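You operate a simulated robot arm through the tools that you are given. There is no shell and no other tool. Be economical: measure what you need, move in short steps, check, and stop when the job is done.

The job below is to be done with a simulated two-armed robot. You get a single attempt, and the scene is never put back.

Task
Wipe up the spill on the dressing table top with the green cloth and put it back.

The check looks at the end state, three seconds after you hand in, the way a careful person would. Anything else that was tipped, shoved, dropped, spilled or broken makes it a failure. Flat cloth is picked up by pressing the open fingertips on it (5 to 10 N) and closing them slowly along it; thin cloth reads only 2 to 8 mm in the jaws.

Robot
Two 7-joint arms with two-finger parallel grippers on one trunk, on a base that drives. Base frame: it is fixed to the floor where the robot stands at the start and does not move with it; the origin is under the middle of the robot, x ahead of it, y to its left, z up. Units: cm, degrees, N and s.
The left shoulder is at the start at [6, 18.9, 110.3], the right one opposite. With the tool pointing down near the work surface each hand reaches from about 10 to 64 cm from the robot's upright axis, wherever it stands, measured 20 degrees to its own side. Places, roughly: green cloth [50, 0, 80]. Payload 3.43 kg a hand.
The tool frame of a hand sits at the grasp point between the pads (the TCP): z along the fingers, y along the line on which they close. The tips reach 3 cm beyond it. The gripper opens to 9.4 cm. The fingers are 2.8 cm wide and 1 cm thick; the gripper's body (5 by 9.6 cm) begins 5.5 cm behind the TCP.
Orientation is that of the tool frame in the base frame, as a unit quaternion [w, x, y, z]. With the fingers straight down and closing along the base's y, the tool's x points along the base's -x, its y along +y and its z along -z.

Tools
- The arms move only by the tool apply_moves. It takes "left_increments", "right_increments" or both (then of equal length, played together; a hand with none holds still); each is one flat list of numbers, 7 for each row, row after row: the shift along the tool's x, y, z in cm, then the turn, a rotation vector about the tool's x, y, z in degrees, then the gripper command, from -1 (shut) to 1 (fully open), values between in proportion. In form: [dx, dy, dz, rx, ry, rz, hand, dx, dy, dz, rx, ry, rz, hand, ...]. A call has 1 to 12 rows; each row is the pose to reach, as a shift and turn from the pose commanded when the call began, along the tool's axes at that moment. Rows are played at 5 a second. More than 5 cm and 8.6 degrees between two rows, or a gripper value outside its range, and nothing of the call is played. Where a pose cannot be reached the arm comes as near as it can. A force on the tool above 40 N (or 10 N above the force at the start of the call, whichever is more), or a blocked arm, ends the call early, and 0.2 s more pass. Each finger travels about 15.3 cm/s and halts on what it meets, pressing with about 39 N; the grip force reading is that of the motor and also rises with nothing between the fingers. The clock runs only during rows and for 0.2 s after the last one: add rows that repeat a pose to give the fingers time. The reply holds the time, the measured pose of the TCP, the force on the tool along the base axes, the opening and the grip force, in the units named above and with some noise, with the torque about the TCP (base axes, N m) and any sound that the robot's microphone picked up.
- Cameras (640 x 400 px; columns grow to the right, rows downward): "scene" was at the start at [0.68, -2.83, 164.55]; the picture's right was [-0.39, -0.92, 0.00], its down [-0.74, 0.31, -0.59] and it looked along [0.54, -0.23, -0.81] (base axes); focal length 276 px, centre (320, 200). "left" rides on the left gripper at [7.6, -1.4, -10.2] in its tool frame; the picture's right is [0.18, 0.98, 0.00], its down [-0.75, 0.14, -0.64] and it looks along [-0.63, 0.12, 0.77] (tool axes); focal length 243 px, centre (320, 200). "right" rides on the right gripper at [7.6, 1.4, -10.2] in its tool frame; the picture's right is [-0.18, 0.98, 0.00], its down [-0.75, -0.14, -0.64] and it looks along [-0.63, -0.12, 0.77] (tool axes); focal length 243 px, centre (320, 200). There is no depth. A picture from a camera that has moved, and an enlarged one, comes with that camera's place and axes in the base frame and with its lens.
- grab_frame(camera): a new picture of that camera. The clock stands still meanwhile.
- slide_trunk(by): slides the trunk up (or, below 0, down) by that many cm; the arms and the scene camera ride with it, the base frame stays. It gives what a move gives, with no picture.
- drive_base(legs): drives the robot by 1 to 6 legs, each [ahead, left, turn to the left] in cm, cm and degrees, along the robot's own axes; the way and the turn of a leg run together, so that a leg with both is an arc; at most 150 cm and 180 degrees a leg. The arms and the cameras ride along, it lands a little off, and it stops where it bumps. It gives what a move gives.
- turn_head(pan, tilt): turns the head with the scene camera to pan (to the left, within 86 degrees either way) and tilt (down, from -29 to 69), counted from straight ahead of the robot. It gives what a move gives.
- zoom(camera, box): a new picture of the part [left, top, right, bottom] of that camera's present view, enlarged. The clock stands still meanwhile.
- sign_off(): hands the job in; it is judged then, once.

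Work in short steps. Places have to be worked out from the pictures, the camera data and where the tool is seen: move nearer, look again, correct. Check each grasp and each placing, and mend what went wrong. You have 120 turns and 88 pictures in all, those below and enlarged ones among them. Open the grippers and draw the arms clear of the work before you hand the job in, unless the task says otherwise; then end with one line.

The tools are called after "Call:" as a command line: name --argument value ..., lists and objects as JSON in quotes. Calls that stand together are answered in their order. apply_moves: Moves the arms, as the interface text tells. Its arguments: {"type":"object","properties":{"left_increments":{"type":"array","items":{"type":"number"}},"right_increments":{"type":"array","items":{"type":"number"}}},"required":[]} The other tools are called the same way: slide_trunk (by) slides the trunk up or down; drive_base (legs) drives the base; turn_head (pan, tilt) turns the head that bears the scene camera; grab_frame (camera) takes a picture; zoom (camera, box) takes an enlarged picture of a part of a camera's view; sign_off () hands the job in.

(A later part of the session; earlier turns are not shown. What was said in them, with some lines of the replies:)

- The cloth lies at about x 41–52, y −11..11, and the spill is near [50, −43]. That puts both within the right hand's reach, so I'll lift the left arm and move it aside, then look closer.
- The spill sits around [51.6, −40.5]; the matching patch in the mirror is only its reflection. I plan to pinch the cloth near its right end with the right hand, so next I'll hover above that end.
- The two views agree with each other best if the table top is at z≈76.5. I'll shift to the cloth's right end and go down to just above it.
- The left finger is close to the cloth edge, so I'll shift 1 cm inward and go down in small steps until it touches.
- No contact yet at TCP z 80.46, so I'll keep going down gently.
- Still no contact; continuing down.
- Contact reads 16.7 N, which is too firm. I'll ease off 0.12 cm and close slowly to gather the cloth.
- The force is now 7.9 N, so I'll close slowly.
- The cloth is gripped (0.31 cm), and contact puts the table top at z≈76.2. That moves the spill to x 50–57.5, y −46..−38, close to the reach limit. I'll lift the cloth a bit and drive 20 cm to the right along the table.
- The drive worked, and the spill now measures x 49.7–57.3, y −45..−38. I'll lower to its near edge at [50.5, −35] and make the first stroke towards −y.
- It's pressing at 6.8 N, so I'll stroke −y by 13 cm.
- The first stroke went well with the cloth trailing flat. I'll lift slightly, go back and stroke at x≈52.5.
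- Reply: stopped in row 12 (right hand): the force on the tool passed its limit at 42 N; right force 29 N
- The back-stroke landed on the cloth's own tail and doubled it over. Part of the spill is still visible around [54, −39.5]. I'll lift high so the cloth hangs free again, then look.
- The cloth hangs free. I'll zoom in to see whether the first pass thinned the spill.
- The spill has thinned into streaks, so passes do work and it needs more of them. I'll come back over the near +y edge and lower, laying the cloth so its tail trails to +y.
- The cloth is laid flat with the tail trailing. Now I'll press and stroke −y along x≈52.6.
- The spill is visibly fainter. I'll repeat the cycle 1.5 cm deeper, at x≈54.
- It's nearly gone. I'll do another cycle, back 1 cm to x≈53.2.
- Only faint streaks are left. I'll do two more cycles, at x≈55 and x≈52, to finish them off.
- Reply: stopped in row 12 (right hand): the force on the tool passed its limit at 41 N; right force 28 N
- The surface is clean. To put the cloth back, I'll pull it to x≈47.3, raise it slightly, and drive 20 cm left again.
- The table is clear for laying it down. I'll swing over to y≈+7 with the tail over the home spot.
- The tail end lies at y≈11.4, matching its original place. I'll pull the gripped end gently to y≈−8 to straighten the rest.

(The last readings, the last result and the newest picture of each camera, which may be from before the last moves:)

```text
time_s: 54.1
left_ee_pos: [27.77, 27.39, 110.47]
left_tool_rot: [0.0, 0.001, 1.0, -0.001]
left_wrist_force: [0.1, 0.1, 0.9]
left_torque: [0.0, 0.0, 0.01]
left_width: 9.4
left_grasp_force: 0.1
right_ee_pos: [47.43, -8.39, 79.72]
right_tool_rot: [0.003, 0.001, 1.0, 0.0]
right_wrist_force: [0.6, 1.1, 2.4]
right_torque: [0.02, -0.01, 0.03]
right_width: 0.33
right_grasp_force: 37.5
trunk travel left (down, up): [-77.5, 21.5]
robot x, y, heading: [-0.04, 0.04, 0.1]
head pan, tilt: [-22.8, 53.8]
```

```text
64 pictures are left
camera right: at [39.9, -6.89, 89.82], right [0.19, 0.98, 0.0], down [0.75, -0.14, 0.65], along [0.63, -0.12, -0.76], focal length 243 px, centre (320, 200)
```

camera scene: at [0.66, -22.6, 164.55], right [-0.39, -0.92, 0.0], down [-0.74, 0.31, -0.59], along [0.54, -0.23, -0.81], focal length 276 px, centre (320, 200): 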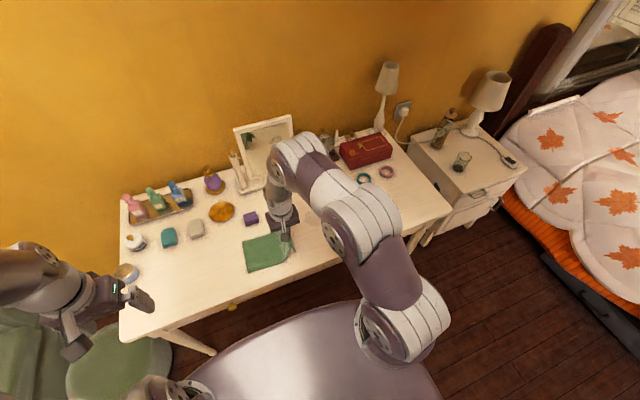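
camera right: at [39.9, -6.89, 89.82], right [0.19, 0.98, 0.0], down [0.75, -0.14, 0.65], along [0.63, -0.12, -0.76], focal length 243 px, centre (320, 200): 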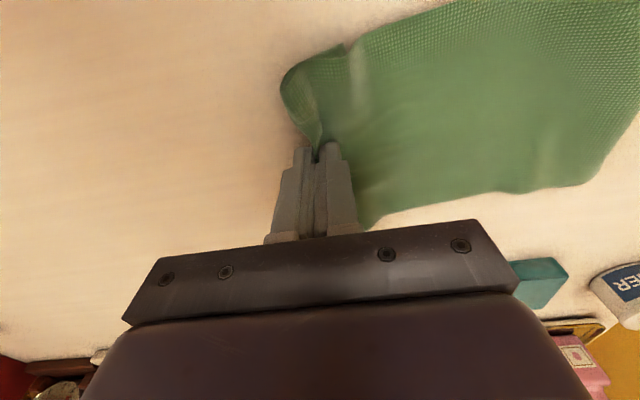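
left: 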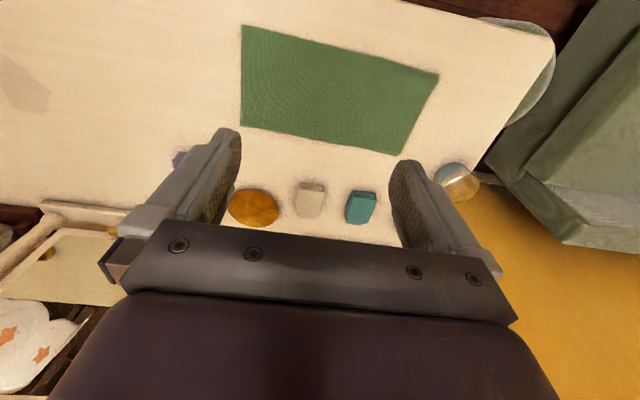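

The cloth is close to home, with the short end flap curled. I'll open the fingers slowly to spread the fold, then lift off.

Call:
apply_moves --right_increments '[0, 0, 0.2, 0, 0, 0, -0.9, 0, 0, 0.2, 0, 0, 0, -0.75, 0, 0, 0.2, 0, 0, 0, -0.6, 0, 0, 0.2, 0, 0, 0, -0.45, 0, 0, 0.2, 0, 0, 0, -0.3, 0, 0, 0.2, 0, 0, 0, -0.2, 0, 0, -1.5, 0, 0, 0, -0.2, 0, 0, -5, 0, 0, 0, -0.2, 0, 0, -9, 0, 0, 0, -0.2, 0, 0, -12, 0, 0, 0, -0.2]'

Call:
grab_frame --camera "right"

Call:
zoom --camera "scene" --box '[190, 160, 350, 300]'

```text
time_s: 56.3
left_ee_pos: [27.77, 27.26, 110.46]
left_tool_rot: [0.0, 0.0, 1.0, 0.001]
left_wrist_force: [-0.8, 1.0, 0.4]
left_torque: [0.01, 0.0, 0.02]
left_width: 9.39
left_grasp_force: 0.0
right_ee_pos: [47.04, -8.28, 91.59]
right_tool_rot: [0.002, 0.0, 1.0, 0.001]
right_wrist_force: [-0.1, -0.4, 0.8]
right_torque: [0.05, -0.03, -0.02]
right_width: 3.77
right_grasp_force: 0.0
trunk travel left (down, up): [-77.5, 21.5]
robot x, y, heading: [-0.35, -0.44, -0.1]
head pan, tilt: [-22.8, 53.8]
```

```text
63 pictures are left
camera right: at [39.68, -6.83, 101.79], right [0.19, 0.98, 0.0], down [0.75, -0.14, 0.64], along [0.63, -0.12, -0.76], focal length 243 px, centre (320, 200)
```

right: 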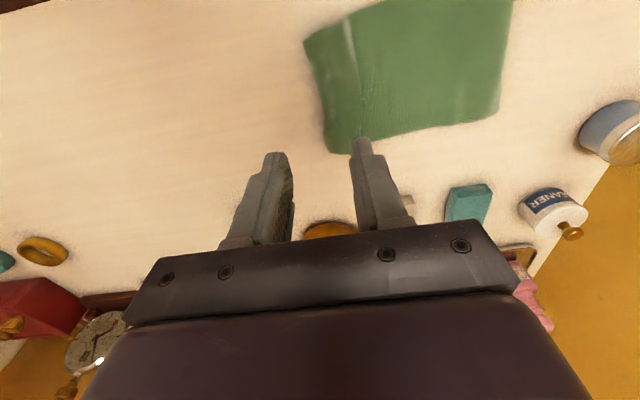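

```text
2.86 times, centred on (270, 230) of scene
camera zoom: at [0.61, -2.92, 164.54], right [-0.39, -0.92, 0.0], down [-0.74, 0.31, -0.59], along [0.54, -0.23, -0.81], focal length 787 px, centre (463, 114)
```

zoom: 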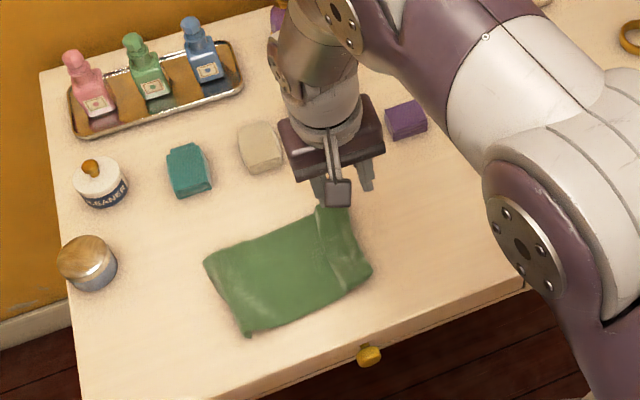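

The cloth is back, but about 4 cm of its right end is tucked under. To fix this I'll move the right arm away, then use the left hand to pick it up near its left edge, let it hang straight, and lay it out right end first.

Call:
apply_moves --right_increments '[0, 0, -4, 0, 0, 0, 0, 2.5, -3, -6, 0, 0, 0, 0, 5, -6, -6, 0, 0, 0, 0, 7.5, -9, -6, 0, 0, 0, 0, 10, -12, -6, 0, 0, 0, 0, 12.5, -15, -6, 0, 0, 0, 0, 15, -18, -6, 0, 0, 0, 0, 17.5, -21, -6, 0, 0, 0, 0, 20, -24, -6, 0, 0, 0, 0]'

Call:
apply_moves --left_increments '[-2.8, -2.8, 0, 0, 0, 0, 0, -5.6, -5.6, 0, 0, 0, 0, -0.3, -8.4, -8.4, 0, 0, 0, 0, -0.45, -11.2, -11.2, 0, 0, 0, 0, -0.45, -14, -14, 0, 0, 0, 0, -0.45, -16.8, -16.8, 2, 0, 0, 0, -0.45, -19.7, -19.8, 5, 0, 0, 0, -0.45, -19.7, -19.8, 9, 0, 0, 0, -0.45, -19.7, -19.8, 13, 0, 0, 0, -0.45, -19.7, -19.8, 18, 0, 0, 0, -0.45, -19.7, -19.8, 18, 0, 0, 0, -0.45]'

Call:
grab_frame --camera "left"

Call:
zoom --camera "scene" --box '[170, 90, 490, 290]'

```text
time_s: 58.3
left_ee_pos: [27.82, 27.28, 110.5]
left_tool_rot: [0.001, 0.001, 1.0, 0.0]
left_wrist_force: [0.8, -0.5, -0.3]
left_torque: [0.06, -0.01, 0.02]
left_width: 9.39
left_grasp_force: 0.1
right_ee_pos: [27.19, -32.41, 97.59]
right_tool_rot: [0.002, 0.001, 1.0, 0.0]
right_wrist_force: [0.2, 0.1, -0.2]
right_torque: [-0.03, 0.0, 0.01]
right_width: 4.72
right_grasp_force: 0.2
trunk travel left (down, up): [-77.5, 21.5]
robot x, y, heading: [0.19, 0.0, 0.0]
head pan, tilt: [-22.8, 53.8]
```

```text
refused: row 7 steps farther than a row can; nothing moved
```

```text
61 pictures are left
camera left: at [20.06, 25.67, 120.79], right [-0.18, 0.98, 0.0], down [0.75, 0.14, 0.64], along [0.63, 0.12, -0.77], focal length 243 px, centre (320, 200)
```

left: 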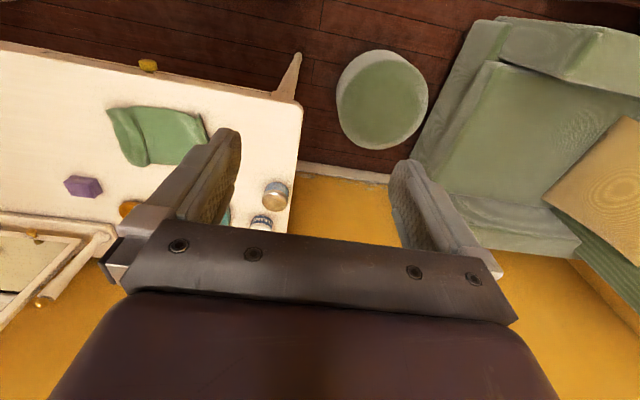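

```text
2.00 times, centred on (330, 190) of scene
camera zoom: at [0.59, -3.05, 164.55], right [-0.39, -0.92, 0.0], down [-0.74, 0.31, -0.59], along [0.54, -0.23, -0.81], focal length 551 px, centre (300, 220)
```

zoom: 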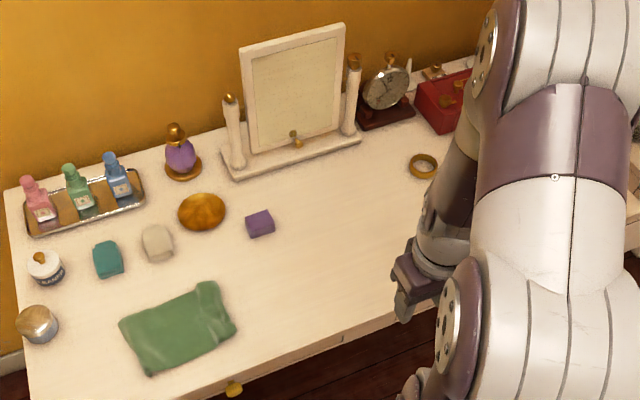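

The spill is gone and nothing else moved. One row's step was slightly too long, so I'll resend the left arm approach in smaller steps.

Call:
apply_moves --left_increments '[-2.8, -2.8, 0, 0, 0, 0, 0, -5.6, -5.6, 0, 0, 0, 0, -0.3, -8.4, -8.4, 0, 0, 0, 0, -0.45, -11.2, -11.2, 0, 0, 0, 0, -0.45, -14, -14, 0, 0, 0, 0, -0.45, -16.8, -16.8, 2, 0, 0, 0, -0.45, -19.5, -19.5, 5, 0, 0, 0, -0.45, -19.7, -19.8, 9, 0, 0, 0, -0.45, -19.7, -19.8, 13, 0, 0, 0, -0.45, -19.7, -19.8, 17.5, 0, 0, 0, -0.45, -19.7, -19.8, 17.5, 0, 0, 0, -0.45]'

Call:
grab_frame --camera "left"

```text
time_s: 60.7
left_ee_pos: [47.32, 7.39, 92.79]
left_tool_rot: [0.0, 0.0, 1.0, 0.0]
left_wrist_force: [0.3, 0.5, 0.1]
left_torque: [0.0, -0.05, 0.0]
left_width: 2.59
left_grasp_force: 0.0
right_ee_pos: [27.29, -32.18, 97.5]
right_tool_rot: [0.002, 0.001, 1.0, 0.0]
right_wrist_force: [-0.3, 0.1, 0.2]
right_torque: [0.02, 0.01, 0.04]
right_width: 4.7
right_grasp_force: 0.1
trunk travel left (down, up): [-77.5, 21.5]
robot x, y, heading: [-0.12, -0.1, -0.1]
head pan, tilt: [-22.8, 53.8]
```

```text
59 pictures are left
camera left: at [39.68, 5.86, 103.15], right [-0.18, 0.98, 0.0], down [0.75, 0.14, 0.64], along [0.63, 0.12, -0.77], focal length 243 px, centre (320, 200)
```

left: 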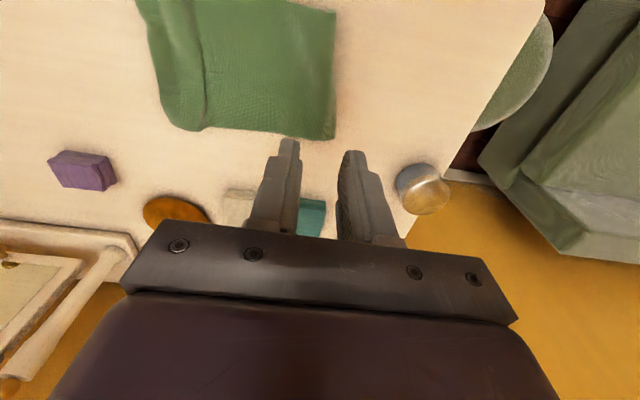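

The left edge is slanted about 12° (y 7 near, 10 far). I'll turn the hand to match, centre it 2 cm inside the edge, and go down to just above the cloth.

Call:
apply_moves --left_increments '[0.5, -1.1, 3, 0, 0, -6, -0.45, 0.5, -1.1, 6, 0, 0, -12, -0.45, 0.5, -1.1, 9, 0, 0, -12, -0.45, 0.5, -1.1, 11, 0, 0, -12, -0.45, 0.5, -1.1, 12.2, 0, 0, -12, -0.45, 0.5, -1.1, 12.2, 0, 0, -12, -0.45]'

Call:
grab_frame --camera "left"

```text
time_s: 62.1
left_ee_pos: [46.94, 6.29, 80.9]
left_tool_rot: [0.0, -0.104, 0.995, 0.0]
left_wrist_force: [0.1, -0.4, -0.3]
left_torque: [0.0, -0.02, 0.0]
left_width: 2.63
left_grasp_force: 0.0
right_ee_pos: [27.25, -32.36, 97.58]
right_tool_rot: [0.002, 0.0, 1.0, -0.001]
right_wrist_force: [-0.3, -0.3, 0.5]
right_torque: [0.03, 0.0, 0.0]
right_width: 4.7
right_grasp_force: 0.1
trunk travel left (down, up): [-77.5, 21.5]
robot x, y, heading: [0.32, -0.0, -0.4]
head pan, tilt: [-22.8, 53.8]
```

```text
58 pictures are left
camera left: at [39.74, 3.23, 91.01], right [-0.38, 0.92, 0.0], down [0.71, 0.29, 0.64], along [0.59, 0.25, -0.77], focal length 243 px, centre (320, 200)
```

left: 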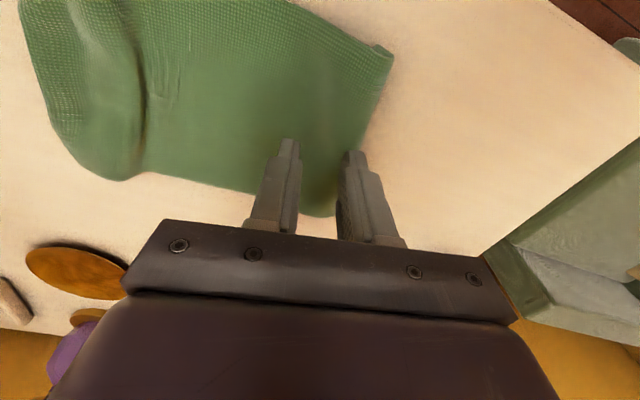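

Alignment looks good, so I'll descend to contact.

Call:
apply_moves --left_increments '[0, 0, 0.6, 0, 0, 0, -0.45, 0, 0, 1.1, 0, 0, 0, -0.45, 0, 0, 1.4, 0, 0, 0, -0.45, 0, 0, 1.65, 0, 0, 0, -0.45, 0, 0, 1.65, 0, 0, 0, -0.45]'

```text
time_s: 63.3
left_ee_pos: [46.83, 6.25, 79.29]
left_tool_rot: [0.001, -0.103, 0.995, -0.001]
left_wrist_force: [-0.9, 1.0, 15.9]
left_torque: [0.26, 0.2, 0.0]
left_width: 2.57
left_grasp_force: 0.2
right_ee_pos: [27.04, -32.21, 97.47]
right_tool_rot: [0.003, 0.001, 1.0, 0.0]
right_wrist_force: [0.0, 0.1, 0.5]
right_torque: [-0.03, 0.0, -0.01]
right_width: 4.71
right_grasp_force: 0.0
trunk travel left (down, up): [-77.5, 21.5]
robot x, y, heading: [0.06, 0.01, 0.1]
head pan, tilt: [-22.8, 53.8]
```

Contact reads 16 N. I'll ease off 0.1 cm and close slowly.

Call:
apply_moves --left_increments '[0, 0, -0.1, 0, 0, 0, -0.45, 0, 0, -0.1, 0, 0, 0, -0.52, 0, 0, -0.1, 0, 0, 0, -0.6, 0, 0, -0.1, 0, 0, 0, -0.68, 0, 0, -0.1, 0, 0, 0, -0.76, 0, 0, -0.1, 0, 0, 0, -0.84, 0, 0, -0.1, 0, 0, 0, -0.92, 0, 0, -0.1, 0, 0, 0, -1, 0, 0, -0.1, 0, 0, 0, -1, 0, 0, -0.1, 0, 0, 0, -1]'

Call:
grab_frame --camera "left"

```text
time_s: 65.5
left_ee_pos: [46.83, 6.24, 79.36]
left_tool_rot: [0.001, -0.104, 0.995, 0.001]
left_wrist_force: [0.0, 1.4, 17.4]
left_torque: [0.12, 0.07, -0.01]
left_width: 0.3
left_grasp_force: 37.1
right_ee_pos: [27.04, -32.2, 97.57]
right_tool_rot: [0.002, 0.0, 1.0, 0.0]
right_wrist_force: [0.1, 0.2, -0.2]
right_torque: [0.01, 0.0, 0.02]
right_width: 4.68
right_grasp_force: 0.0
trunk travel left (down, up): [-77.5, 21.5]
robot x, y, heading: [0.01, -0.15, 0.0]
head pan, tilt: [-22.8, 53.8]
```

```text
57 pictures are left
camera left: at [39.63, 3.21, 89.54], right [-0.38, 0.92, 0.0], down [0.71, 0.29, 0.64], along [0.59, 0.25, -0.77], focal length 243 px, centre (320, 200)
```

left: 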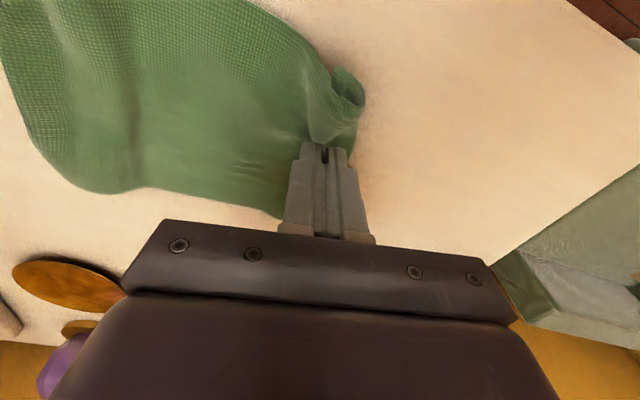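

Gripped right at the edge. I'll lift straight up until the cloth hangs free and turn the hand back.

Call:
apply_moves --left_increments '[0, 0, -3, 0, 0, 0, -1, 0, 0, -6, 0, 0, 0, -1, 0, 0, -9, 0, 0, 0, -1, 0, 0, -12, 0, 0, 0, -1, 0, 0, -15, 0, 0, 0, -1, 0, 0, -18, 0, 0, 0, -1, 0, 0, -21, 0, 0, 4, -1, 0, 0, -24, 0, 0, 8, -1, 0, 0, -27, 0, 0, 12, -1, 0, 0, -27, 0, 0, 12, -1, 0, 0, -27, 0, 0, 12, -1]'

Call:
grab_frame --camera "left"

Call:
zoom --camera "scene" --box '[170, 90, 490, 290]'

```text
time_s: 67.9
left_ee_pos: [46.82, 6.11, 106.21]
left_tool_rot: [0.0, 0.001, 1.0, 0.0]
left_wrist_force: [-0.2, -0.2, 0.4]
left_torque: [-0.03, 0.04, 0.01]
left_width: 0.25
left_grasp_force: 37.0
right_ee_pos: [27.06, -32.27, 97.41]
right_tool_rot: [0.001, 0.001, 1.0, -0.001]
right_wrist_force: [1.1, -0.5, 0.9]
right_torque: [0.02, -0.01, -0.03]
right_width: 4.71
right_grasp_force: 0.1
trunk travel left (down, up): [-77.5, 21.5]
robot x, y, heading: [-0.18, -0.23, -0.1]
head pan, tilt: [-22.8, 53.8]
```

```text
56 pictures are left
camera left: at [39.23, 4.72, 116.54], right [-0.18, 0.98, 0.0], down [0.75, 0.14, 0.64], along [0.63, 0.12, -0.77], focal length 243 px, centre (320, 200)
```

left: 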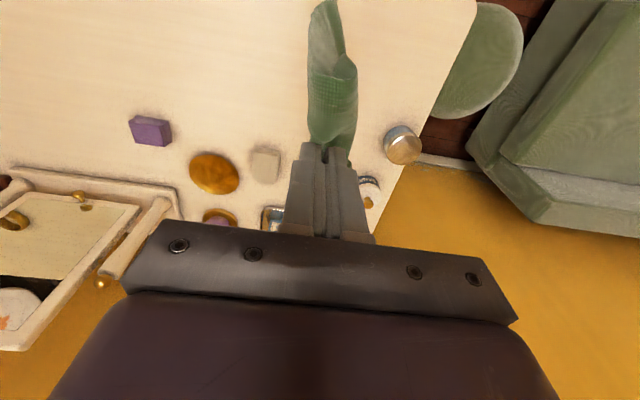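

```text
2.00 times, centred on (330, 190) of scene
camera zoom: at [0.68, -2.94, 164.55], right [-0.39, -0.92, 0.0], down [-0.74, 0.31, -0.59], along [0.54, -0.23, -0.81], focal length 551 px, centre (300, 220)
```

zoom: 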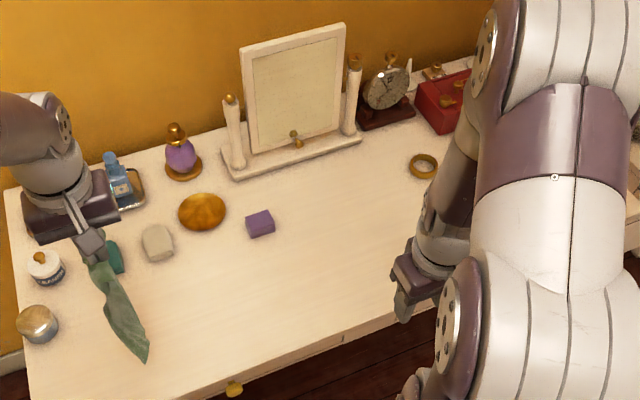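

The cloth hangs open at full length. I'll move to y≈−10, then lay it down while moving towards +y.

Call:
apply_moves --left_increments '[0, -4, 0, 0, 0, 0, -1, 0, -8, 0, 0, 0, 0, -1, 0, -12, 0, 0, 0, 0, -1, 0, -16, 0, 0, 0, 0, -1, 0, -16, 2, 0, 0, 0, -1, 0, -16, 2, 0, 0, 0, -1, 0, -16, 2, 0, 0, 0, -1]'

Call:
apply_moves --left_increments '[0, 0, 2, 0, 0, 0, -1, 0, 0.5, 4, 0, 0, 0, -1, 0, 1.5, 6.5, 0, 0, 0, -1, 0, 3, 9, 0, 0, 0, -1, 0, 4.5, 11.5, 0, 0, 0, -1, 0, 6.5, 14, 0, 0, 0, -1, 0, 8.5, 16.5, 0, 0, 0, -1, 0, 10.5, 19, 0, 0, 0, -1, 0, 12.5, 21, 0, 0, 0, -1, 0, 14.5, 23, 0, 0, 0, -1, 0, 15.5, 24, 0, 0, 0, -1, 0, 15.5, 24, 0, 0, 0, -1]'

Call:
grab_frame --camera "left"

Call:
zoom --camera "scene" --box '[170, 90, 490, 290]'

```text
time_s: 69.5
left_ee_pos: [46.92, -9.8, 104.19]
left_tool_rot: [0.0, 0.001, 1.0, 0.0]
left_wrist_force: [-0.3, 0.0, 0.3]
left_torque: [0.03, -0.03, 0.06]
left_width: 0.26
left_grasp_force: 37.4
right_ee_pos: [27.17, -32.29, 97.51]
right_tool_rot: [0.002, 0.001, 1.0, -0.001]
right_wrist_force: [0.0, 0.1, 0.2]
right_torque: [-0.02, -0.03, -0.03]
right_width: 4.71
right_grasp_force: 0.0
trunk travel left (down, up): [-77.5, 21.5]
robot x, y, heading: [-0.13, -0.09, -0.3]
head pan, tilt: [-22.8, 53.8]
```

```text
time_s: 72.1
left_ee_pos: [46.85, 5.69, 80.14]
left_tool_rot: [0.001, 0.002, 1.0, -0.001]
left_wrist_force: [0.1, 0.1, 0.4]
left_torque: [-0.01, -0.01, 0.02]
left_width: 0.25
left_grasp_force: 36.6
right_ee_pos: [27.22, -32.44, 97.49]
right_tool_rot: [0.001, 0.001, 1.0, -0.001]
right_wrist_force: [-0.1, 0.1, 0.5]
right_torque: [0.0, -0.02, -0.02]
right_width: 4.71
right_grasp_force: 0.1
trunk travel left (down, up): [-77.5, 21.5]
robot x, y, heading: [-0.31, -0.09, -0.1]
head pan, tilt: [-22.8, 53.8]
```

```text
54 pictures are left
camera left: at [39.19, 4.23, 90.45], right [-0.18, 0.98, 0.0], down [0.75, 0.14, 0.64], along [0.63, 0.12, -0.77], focal length 243 px, centre (320, 200)
```

left: 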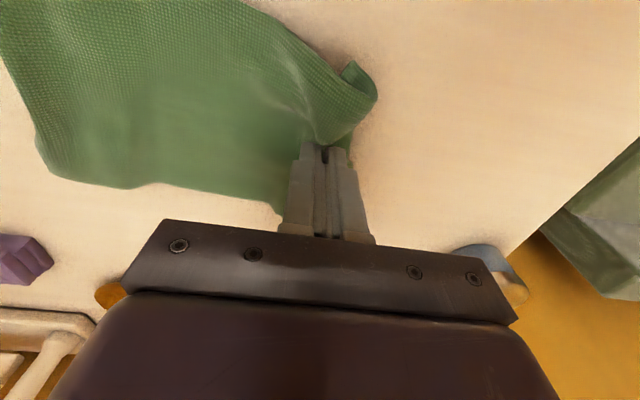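

```text
2.00 times, centred on (330, 190) of scene
camera zoom: at [0.67, -2.96, 164.55], right [-0.39, -0.92, 0.0], down [-0.74, 0.31, -0.59], along [0.54, -0.23, -0.81], focal length 551 px, centre (300, 220)
```

zoom: 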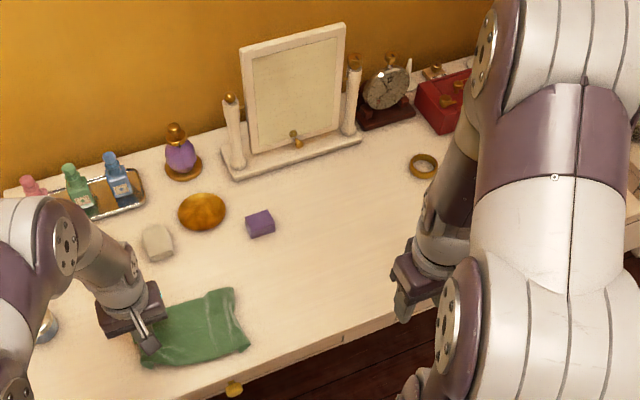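

The right end landed about 3 cm too near (x 38–50) and 2 cm short in y. I'll peel it back up and lay it again with the start shifted to x≈50, y≈−12.5.

Call:
apply_moves --left_increments '[0, -2, -3, 0, 0, 0, -1, 0, -4.5, -6, 0, 0, 0, -1, 0, -7, -9, 0, 0, 0, -1, -0.5, -9, -12.5, 0, 0, 0, -1, -1, -11, -16, 0, 0, 0, -1, -1.5, -13, -19.5, 0, 0, 0, -1, -2, -15, -23, 0, 0, 0, -1, -2.5, -17, -26, 0, 0, 0, -1, -3.2, -18.2, -26, 0, 0, 0, -1, -3.2, -18.2, -26, 0, 0, 0, -1, -3.2, -18.2, -26, 0, 0, 0, -1]'

Call:
apply_moves --left_increments '[0, 0, 3, 0, 0, 0, -1, 0, 0.5, 6, 0, 0, 0, -1, 0, 1.5, 8.5, 0, 0, 0, -1, 0, 3, 11, 0, 0, 0, -1, 0.3, 4.5, 13.5, 0, 0, 0, -1, 0.6, 6.5, 16, 0, 0, 0, -1, 0.9, 9, 18.5, 0, 0, 0, -1, 1.2, 12, 21, 0, 0, 0, -1, 1.5, 14.5, 23, 0, 0, 0, -1, 1.8, 17, 25, 0, 0, 0, -1, 2.1, 19, 26, 0, 0, 0, -1, 2.1, 19, 26, 0, 0, 0, -1]'

Call:
grab_frame --camera "left"

Call:
zoom --camera "scene" --box '[170, 90, 490, 290]'

```text
time_s: 74.5
left_ee_pos: [47.81, -10.78, 104.58]
left_tool_rot: [0.0, 0.0, 1.0, 0.0]
left_wrist_force: [0.5, 0.3, -0.4]
left_torque: [0.0, -0.04, 0.03]
left_width: 0.23
left_grasp_force: 37.4
left hand out of reach, approached as far as the arm can: row 8, 9, 10, 11
right_ee_pos: [27.24, -32.26, 97.5]
right_tool_rot: [0.002, 0.0, 1.0, 0.0]
right_wrist_force: [-0.8, 0.3, 0.3]
right_torque: [0.0, 0.01, 0.0]
right_width: 4.7
right_grasp_force: 0.1
trunk travel left (down, up): [-77.5, 21.5]
robot x, y, heading: [-0.16, -0.08, 0.4]
head pan, tilt: [-22.8, 53.8]
```

```text
time_s: 76.9
left_ee_pos: [46.62, 7.9, 79.4]
left_tool_rot: [0.009, 0.001, 1.0, -0.003]
left_wrist_force: [-5.3, -1.5, 26.6]
left_torque: [0.0, 0.24, 0.02]
left_width: 0.26
left_grasp_force: 36.7
right_ee_pos: [27.04, -32.25, 97.59]
right_tool_rot: [0.002, 0.001, 1.0, 0.0]
right_wrist_force: [0.0, 1.0, 0.4]
right_torque: [0.01, 0.01, -0.02]
right_width: 4.72
right_grasp_force: 0.0
trunk travel left (down, up): [-77.5, 21.5]
robot x, y, heading: [-0.3, -0.16, 0.0]
head pan, tilt: [-22.8, 53.8]
stopped in row 12 (left hand): the force on the tool passed its limit at 45 N (the readings are from after the stop); the commanded pose is now the measured one
```

```text
52 pictures are left
camera left: at [38.71, 6.35, 89.48], right [-0.18, 0.98, -0.01], down [0.74, 0.14, 0.66], along [0.65, 0.11, -0.76], focal length 243 px, centre (320, 200)
```

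left: 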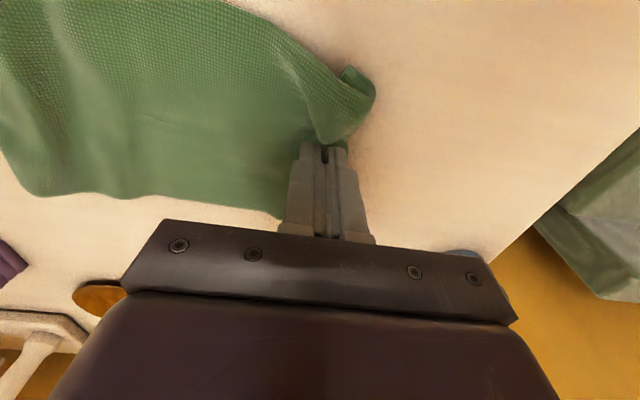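

```text
2.00 times, centred on (330, 190) of scene
camera zoom: at [0.4, -2.96, 164.58], right [-0.39, -0.92, 0.0], down [-0.74, 0.31, -0.59], along [0.55, -0.23, -0.81], focal length 551 px, centre (300, 220)
```

zoom: 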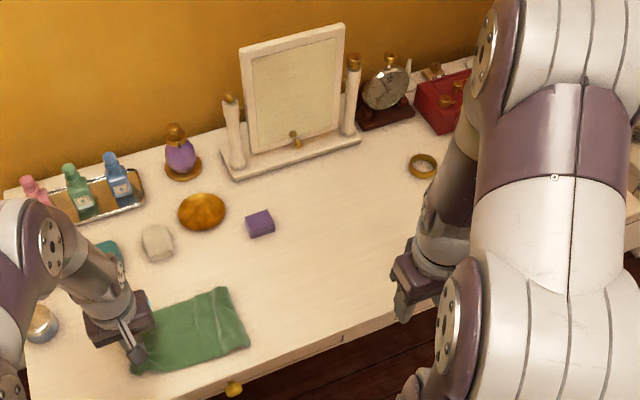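

The left arm ran out of reach up high, so it landed similarly, but the cloth lies fairly flat now. I'll look closely at the right end.

Call:
zoom --camera "scene" --box '[220, 220, 316, 280]'

```text
6.67 times, centred on (268, 250) of scene
camera zoom: at [0.4, -2.96, 164.58], right [-0.39, -0.92, 0.0], down [-0.74, 0.31, -0.59], along [0.55, -0.23, -0.81], focal length 1837 px, centre (667, -133)
```

zoom: 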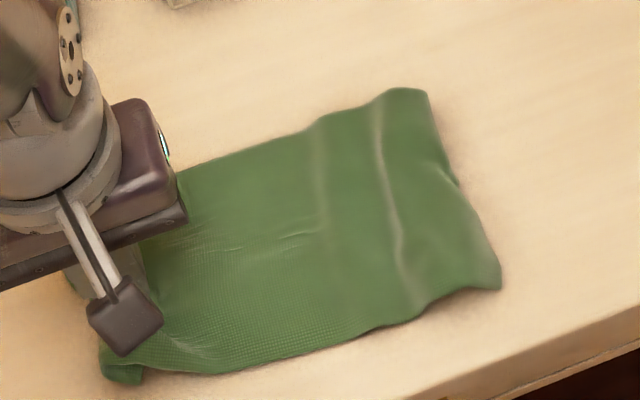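

The cloth is mostly flat, with a slight ripple at the right end, which sits about 2.5 cm too near. I'll release the left hand, spreading the fold, then nudge the right end outward with the right fingertips.

Call:
apply_moves --left_increments '[0, 0.5, -0.3, 0, 0, 0, -1, -0.4, 1.2, -0.35, 0, 0, 0, -1, -0.6, 1.8, -0.35, 0, 0, 0, -1, -0.6, 1.8, -0.3, 0, 0, 0, -0.9, -0.6, 1.8, -0.3, 0, 0, 0, -0.8, -0.6, 1.8, -0.3, 0, 0, 0, -0.7, -0.6, 1.8, -0.3, 0, 0, 0, -0.6, -0.6, 1.8, -2, 0, 0, 0, -0.6, -0.6, 1.8, -6, 0, 0, 0, -0.6, -0.6, 1.8, -10, 0, 0, 0, -0.6, -0.6, 1.8, -14, 0, 0, 0, -0.6]'

Call:
grab_frame --camera "left"

Call:
zoom --camera "scene" --box '[190, 200, 318, 280]'

```text
time_s: 79.3
left_ee_pos: [46.95, 9.89, 93.12]
left_tool_rot: [0.007, 0.001, 1.0, -0.001]
left_wrist_force: [0.4, -0.9, -0.4]
left_torque: [0.02, -0.02, 0.01]
left_width: 1.88
left_grasp_force: 0.0
right_ee_pos: [27.19, -32.38, 97.57]
right_tool_rot: [0.003, 0.002, 1.0, 0.0]
right_wrist_force: [0.3, 0.2, 0.8]
right_torque: [0.03, -0.01, -0.03]
right_width: 4.71
right_grasp_force: 0.1
trunk travel left (down, up): [-77.5, 21.5]
robot x, y, heading: [-0.1, 0.01, -0.2]
head pan, tilt: [-22.8, 53.8]
```

```text
49 pictures are left
camera left: at [39.12, 8.43, 103.39], right [-0.18, 0.98, -0.01], down [0.74, 0.14, 0.65], along [0.64, 0.11, -0.76], focal length 243 px, centre (320, 200)
```

left: 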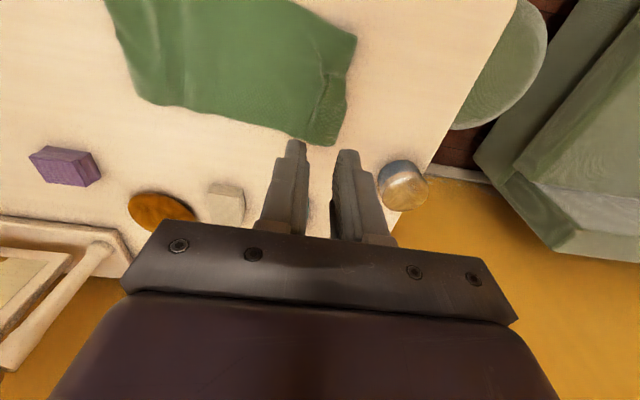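

```text
5.00 times, centred on (254, 240) of scene
camera zoom: at [0.56, -2.95, 164.54], right [-0.39, -0.92, 0.0], down [-0.74, 0.31, -0.59], along [0.54, -0.23, -0.81], focal length 1378 px, centre (650, 0)
```

zoom: 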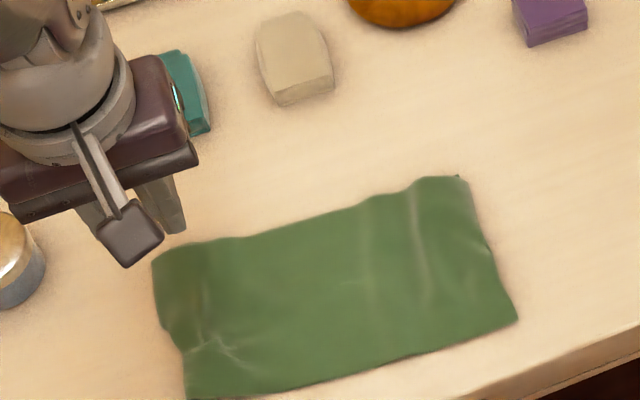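

The cloth lies nicely flat, only about 2 cm off and slightly rotated from its original place. I'll park the left arm and bring the right hand above the right end for a small nudge.

Call:
apply_moves --left_increments '[0, 0, -4.5, 0, 0, 0, -0.6, 0, 0, -9, 0, 0, 0, -0.6, 0, 0, -13.5, 0, 0, 0, -0.6, 2, 2, -17, 0, 0, 0, -0.3, 5, 5, -17, 0, 0, 0, 0, 8, 8, -17, 0, 0, 0, 0.5, 11, 11, -17, 0, 0, 0, 1, 14, 14, -17, 0, 0, 0, 1, 17, 17, -17, 0, 0, 0, 1, 19, 17.5, -17, 0, 0, 0, 1]'

Call:
apply_moves --right_increments '[-2, 3, 0, 0, 0, 0, -0.2, -4, 6, 0, 0, 0, 0, -0.3, -6, 9, 0, 0, 0, 0, -0.3, -8, 12, 0, 0, 0, 0, -0.3, -10, 15, 0, 0, 0, 0, -0.3, -12, 18, 0, 0, 0, 0, -0.3, -14, 21, 1, 0, 0, 0, -0.3, -16, 24, 3, 0, 0, 0, -0.3, -17, 26, 7, 0, 0, 0, -0.3, -17, 26, 11.5, 0, 0, 0, -0.3, -17, 26, 16, 0, 0, 0, -0.3, -17, 26, 16.5, 0, 0, 0, -0.3]'

Call:
grab_frame --camera "right"

```text
time_s: 81.5
left_ee_pos: [27.77, 27.21, 109.9]
left_tool_rot: [0.008, 0.0, 1.0, -0.003]
left_wrist_force: [-0.5, -0.4, 0.5]
left_torque: [-0.04, -0.01, -0.01]
left_width: 9.41
left_grasp_force: 0.1
right_ee_pos: [27.08, -32.3, 97.5]
right_tool_rot: [0.002, 0.001, 1.0, 0.0]
right_wrist_force: [-0.8, -0.4, 0.4]
right_torque: [0.0, -0.02, -0.03]
right_width: 4.7
right_grasp_force: 0.1
trunk travel left (down, up): [-77.5, 21.5]
robot x, y, heading: [-0.07, 0.22, -0.2]
head pan, tilt: [-22.8, 53.8]
```

```text
time_s: 84.1
left_ee_pos: [27.76, 27.2, 110.03]
left_tool_rot: [0.007, 0.001, 1.0, -0.002]
left_wrist_force: [-0.3, -0.1, -0.4]
left_torque: [0.0, 0.01, 0.01]
left_width: 9.39
left_grasp_force: 0.0
right_ee_pos: [44.27, -6.49, 80.86]
right_tool_rot: [0.002, 0.001, 1.0, 0.0]
right_wrist_force: [0.5, -0.2, 0.8]
right_torque: [-0.02, 0.02, 0.02]
right_width: 3.3
right_grasp_force: 0.0
trunk travel left (down, up): [-77.5, 21.5]
robot x, y, heading: [0.04, -0.19, -0.2]
head pan, tilt: [-22.8, 53.8]
```

```text
47 pictures are left
camera right: at [36.73, -5.0, 90.99], right [0.19, 0.98, 0.0], down [0.75, -0.14, 0.65], along [0.63, -0.12, -0.76], focal length 243 px, centre (320, 200)
```

right: 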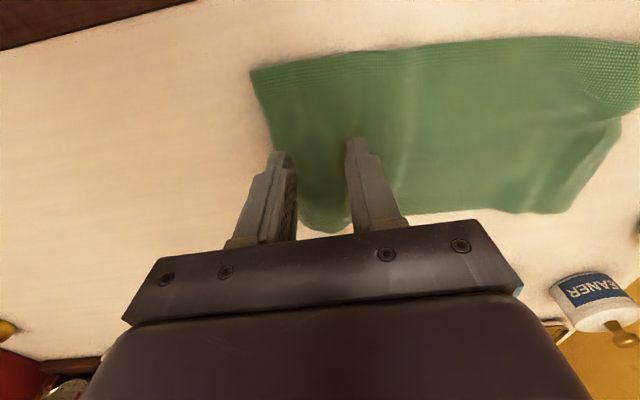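

Both fingers are over the right end. I'll press at around 10 N, slide about 2.5 cm in +x and −y, then lift.

Call:
apply_moves --right_increments '[0, 0, 1, 0, 0, 0, -0.3, 0, 0, 1.55, 0, 0, 0, -0.3, 0, 0, 1.65, 0, 0, 0, -0.3, -0.5, -0.5, 1.65, 0, 0, 0, -0.3, -1, -1, 1.65, 0, 0, 0, -0.3, -1.5, -1.5, 1.65, 0, 0, 0, -0.3, -2, -2, 1.65, 0, 0, 0, -0.3, -2.5, -2.3, 1.65, 0, 0, 0, -0.3]'

Call:
grab_frame --camera "right"

```text
time_s: 85.9
left_ee_pos: [27.8, 27.25, 109.9]
left_tool_rot: [0.006, 0.001, 1.0, -0.002]
left_wrist_force: [-0.5, -0.2, -0.2]
left_torque: [-0.02, -0.01, -0.01]
left_width: 9.4
left_grasp_force: 0.1
right_ee_pos: [46.72, -8.62, 79.61]
right_tool_rot: [0.001, 0.002, 1.0, 0.0]
right_wrist_force: [0.3, 0.4, -0.2]
right_torque: [0.0, 0.01, 0.0]
right_width: 3.33
right_grasp_force: 0.3
trunk travel left (down, up): [-77.5, 21.5]
robot x, y, heading: [0.14, -0.17, -0.1]
head pan, tilt: [-22.8, 53.8]
```

```text
46 pictures are left
camera right: at [39.27, -7.17, 89.61], right [0.19, 0.98, 0.0], down [0.75, -0.14, 0.65], along [0.63, -0.12, -0.76], focal length 243 px, centre (320, 200)
```

right: 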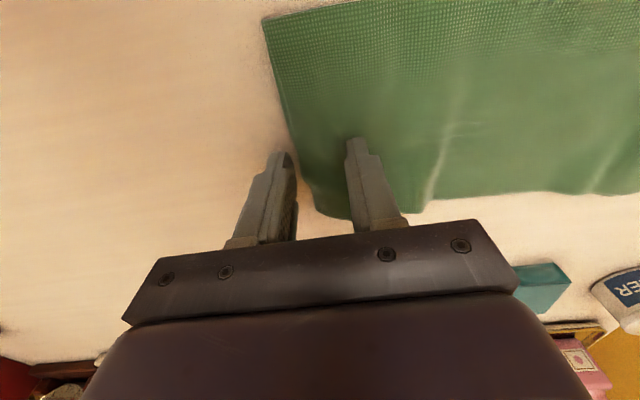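

It never made contact: TCP is at 79.6 with no force. I'll retry from the same start, 0.45 cm lower.

Call:
apply_moves --right_increments '[0, 0, -1, 0, 0, 0, -0.3, 2.5, 2.6, -1, 0, 0, 0, -0.3, 2.5, 2.6, 0, 0, 0, 0, -0.3, 2.5, 2.6, 0.35, 0, 0, 0, -0.3, 2.5, 2.6, 0.45, 0, 0, 0, -0.3]'

```text
time_s: 87.1
left_ee_pos: [27.67, 27.28, 110.06]
left_tool_rot: [0.007, 0.001, 1.0, -0.003]
left_wrist_force: [0.7, -0.4, 0.8]
left_torque: [0.0, 0.0, -0.03]
left_width: 9.4
left_grasp_force: 0.1
right_ee_pos: [44.49, -6.06, 79.2]
right_tool_rot: [0.005, 0.001, 1.0, -0.001]
right_wrist_force: [1.0, -3.0, 23.3]
right_torque: [-0.4, 0.08, 0.0]
right_width: 3.37
right_grasp_force: 0.4
trunk travel left (down, up): [-77.5, 21.5]
robot x, y, heading: [0.14, -0.27, -0.2]
head pan, tilt: [-22.8, 53.8]
```

Now pressing at 23 N. I'll back off 0.1 cm and slide.

Call:
apply_moves --right_increments '[0, 0, -0.1, 0, 0, 0, -0.3, -0.6, -0.6, -0.1, 0, 0, 0, -0.3, -1.2, -1.2, -0.1, 0, 0, 0, -0.3, -1.8, -1.8, -0.1, 0, 0, 0, -0.3, -2.5, -2.4, -0.1, 0, 0, 0, -0.3, -2.5, -2.4, -2, 0, 0, 0, -0.3, -2.5, -2.4, -6, 0, 0, 0, -0.3, -2.5, -2.4, -10, 0, 0, 0, -0.3, -2.5, -2.4, -14, 0, 0, 0, -0.3]'

Call:
grab_frame --camera "right"

Call:
zoom --camera "scene" --box '[190, 200, 318, 280]'

```text
time_s: 89.1
left_ee_pos: [27.64, 27.29, 110.02]
left_tool_rot: [0.009, 0.001, 1.0, -0.002]
left_wrist_force: [-0.1, 0.8, -1.3]
left_torque: [-0.02, -0.01, -0.03]
left_width: 9.42
left_grasp_force: 0.1
right_ee_pos: [46.55, -8.36, 93.04]
right_tool_rot: [0.003, 0.001, 1.0, -0.001]
right_wrist_force: [-0.3, -0.6, 0.6]
right_torque: [0.04, -0.03, 0.01]
right_width: 3.29
right_grasp_force: 0.0
trunk travel left (down, up): [-77.5, 21.5]
robot x, y, heading: [-0.13, -0.1, 0.1]
head pan, tilt: [-22.8, 53.8]
```

```text
45 pictures are left
camera right: at [39.09, -6.97, 103.31], right [0.19, 0.98, 0.0], down [0.75, -0.14, 0.65], along [0.63, -0.12, -0.76], focal length 243 px, centre (320, 200)
```

right: 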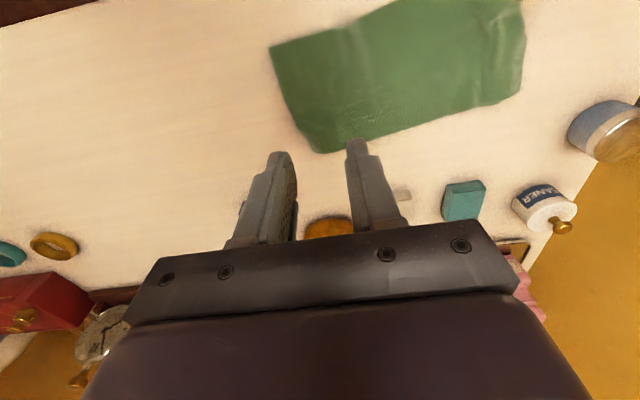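

```text
5.00 times, centred on (254, 240) of scene
camera zoom: at [0.54, -2.91, 164.54], right [-0.39, -0.92, 0.0], down [-0.74, 0.31, -0.59], along [0.55, -0.23, -0.81], focal length 1378 px, centre (650, 0)
```

zoom: 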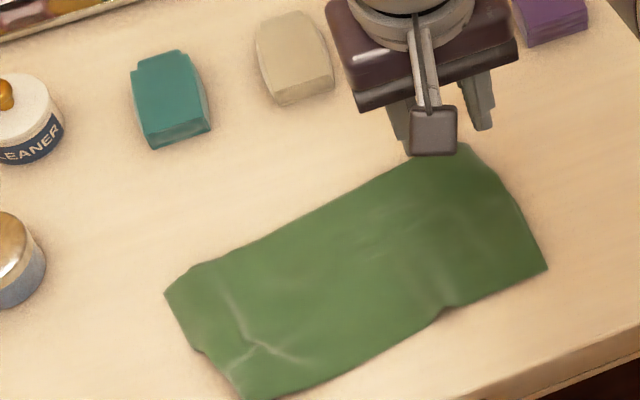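

The right end is back on its original corners. The left end is about 2.5 cm too near, so I'll nudge it the same way.

Call:
apply_moves --right_increments '[0.3, 4, 0, 0, 0, 0, -0.3, 0.6, 8, 0, 0, 0, 0, -0.3, 1, 12, 0, 0, 0, 0, -0.3, 1, 15.5, 0, 0, 0, 0, -0.3, 1, 15.5, 4.5, 0, 0, 0, -0.3, 1, 15.5, 9, 0, 0, 0, -0.3, 1, 15.5, 12.5, 0, 0, 0, -0.3, 1, 15.5, 13.5, 0, 0, 0, -0.3, 1, 15.5, 13.7, 0, 0, 0, -0.3]'

```text
time_s: 91.1
left_ee_pos: [27.74, 27.34, 109.99]
left_tool_rot: [0.007, 0.002, 1.0, -0.002]
left_wrist_force: [0.1, 0.1, -0.9]
left_torque: [-0.03, 0.0, 0.0]
left_width: 9.41
left_grasp_force: 0.0
right_ee_pos: [45.73, 7.14, 79.3]
right_tool_rot: [0.002, 0.001, 1.0, 0.0]
right_wrist_force: [0.3, 0.2, 2.1]
right_torque: [0.06, -0.01, 0.01]
right_width: 3.3
right_grasp_force: 0.3
trunk travel left (down, up): [-77.5, 21.5]
robot x, y, heading: [-0.32, -0.04, 0.0]
head pan, tilt: [-22.8, 53.8]
```

It's just touching. I'll press 0.2 cm more and slide +x 2.5 and +y 1.2, then lift.

Call:
apply_moves --right_increments '[0, 0, 0.2, 0, 0, 0, -0.3, 0, 0, 0.2, 0, 0, 0, -0.3, -0.6, 0.3, 0.2, 0, 0, 0, -0.3, -1.2, 0.6, 0.2, 0, 0, 0, -0.3, -1.8, 0.9, 0.2, 0, 0, 0, -0.3, -2.5, 1.2, 0.2, 0, 0, 0, -0.3, -2.5, 1.2, -2, 0, 0, 0, -0.3, -2.5, 1.2, -6, 0, 0, 0, -0.3, -2.5, 1.2, -10, 0, 0, 0, -0.3, -2.5, 1.2, -14, 0, 0, 0, -0.3]'

Call:
zoom --camera "scene" --box '[190, 200, 318, 280]'

```text
time_s: 93.3
left_ee_pos: [27.61, 27.26, 109.95]
left_tool_rot: [0.008, 0.002, 1.0, -0.003]
left_wrist_force: [0.0, -0.3, 0.6]
left_torque: [-0.01, -0.03, -0.03]
left_width: 9.43
left_grasp_force: 0.1
right_ee_pos: [48.27, 8.32, 93.5]
right_tool_rot: [0.003, 0.001, 1.0, 0.001]
right_wrist_force: [0.0, -1.3, -0.7]
right_torque: [0.02, -0.01, 0.02]
right_width: 3.3
right_grasp_force: 0.1
trunk travel left (down, up): [-77.5, 21.5]
robot x, y, heading: [-0.12, 0.15, 0.0]
head pan, tilt: [-22.8, 53.8]
```

```text
5.00 times, centred on (254, 240) of scene
camera zoom: at [0.58, -2.95, 164.54], right [-0.39, -0.92, 0.0], down [-0.74, 0.31, -0.59], along [0.54, -0.23, -0.81], focal length 1378 px, centre (650, 0)
```

zoom: 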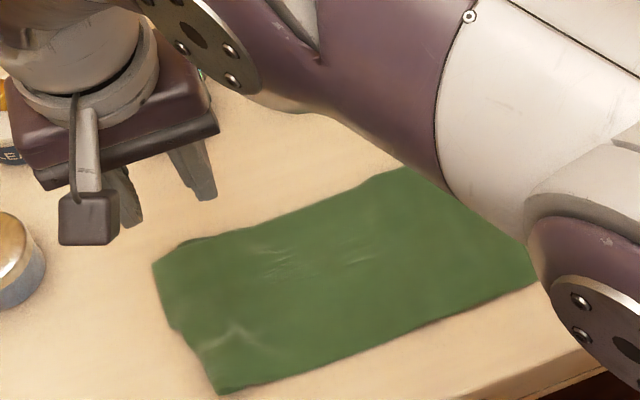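

Good: it's flat and close to its original outline. I'll withdraw the right arm, open it, and check the whole scene.

Call:
apply_moves --right_increments '[0, 0, -4, 0, 0, 0, 0, 1.5, -4, -5, 0, 0, 0, 0.3, 3, -8, -5, 0, 0, 0, 0.6, 5, -12, -5, 0, 0, 0, 1, 7, -16, -5, 0, 0, 0, 1, 9, -20, -5, 0, 0, 0, 1, 11, -24, -5, 0, 0, 0, 1, 13, -28, -5, 0, 0, 0, 1, 15, -32, -5, 0, 0, 0, 1, 18, -35.5, -5, 0, 0, 0, 1, 21, -39, -5, 0, 0, 0, 1]'

Call:
grab_frame --camera "scene"

Call:
zoom --camera "scene" --box '[170, 90, 490, 290]'

Call:
grab_frame --camera "right"

```text
time_s: 95.7
left_ee_pos: [27.62, 27.24, 109.94]
left_tool_rot: [0.008, 0.001, 1.0, -0.002]
left_wrist_force: [-0.5, -0.2, -0.9]
left_torque: [0.0, -0.02, -0.03]
left_width: 9.39
left_grasp_force: 0.0
right_ee_pos: [27.25, -30.73, 98.28]
right_tool_rot: [0.003, 0.0, 1.0, -0.001]
right_wrist_force: [0.8, -0.4, 0.0]
right_torque: [0.0, -0.04, -0.02]
right_width: 9.4
right_grasp_force: 0.0
trunk travel left (down, up): [-77.5, 21.5]
robot x, y, heading: [-0.05, -0.05, 0.0]
head pan, tilt: [-22.8, 53.8]
```

```text
42 pictures are left
camera scene: at [0.56, -3.06, 164.55], right [-0.39, -0.92, 0.0], down [-0.74, 0.31, -0.59], along [0.54, -0.23, -0.81], focal length 276 px, centre (320, 200)
```

scene: 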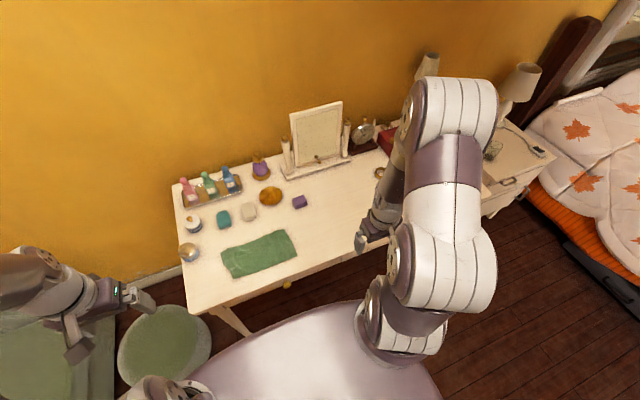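

```text
2.00 times, centred on (330, 190) of scene
camera zoom: at [0.56, -3.06, 164.55], right [-0.39, -0.92, 0.0], down [-0.74, 0.31, -0.59], along [0.54, -0.23, -0.81], focal length 551 px, centre (300, 220)
```

zoom: 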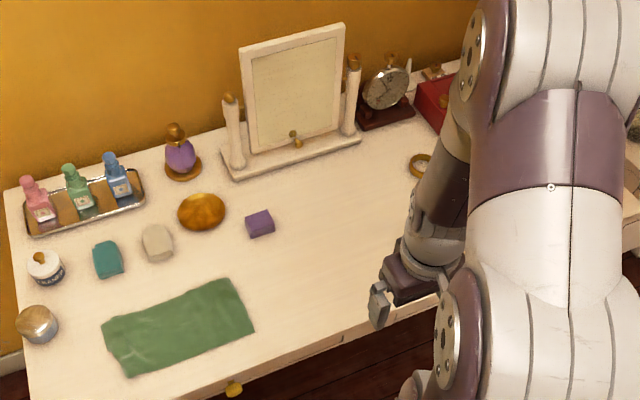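

```text
40 pictures are left
camera right: at [19.75, -29.27, 108.39], right [0.19, 0.98, 0.0], down [0.75, -0.14, 0.65], along [0.64, -0.12, -0.76], focal length 243 px, centre (320, 200)
```

right: 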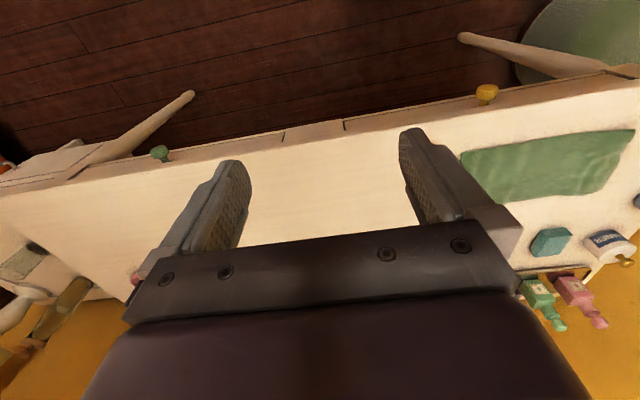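

The cloth lies flat within about 1 cm of its original outline. The spill is gone, nothing else has moved, and both arms are clear with grippers open, so I'm handing in.

Call:
sign_off

```text
The job is handed in.
```

I wiped up the spill with the green cloth and laid the cloth back flat, about 1 cm from where it started; nothing else on the table moved, and both arms are clear with grippers open.
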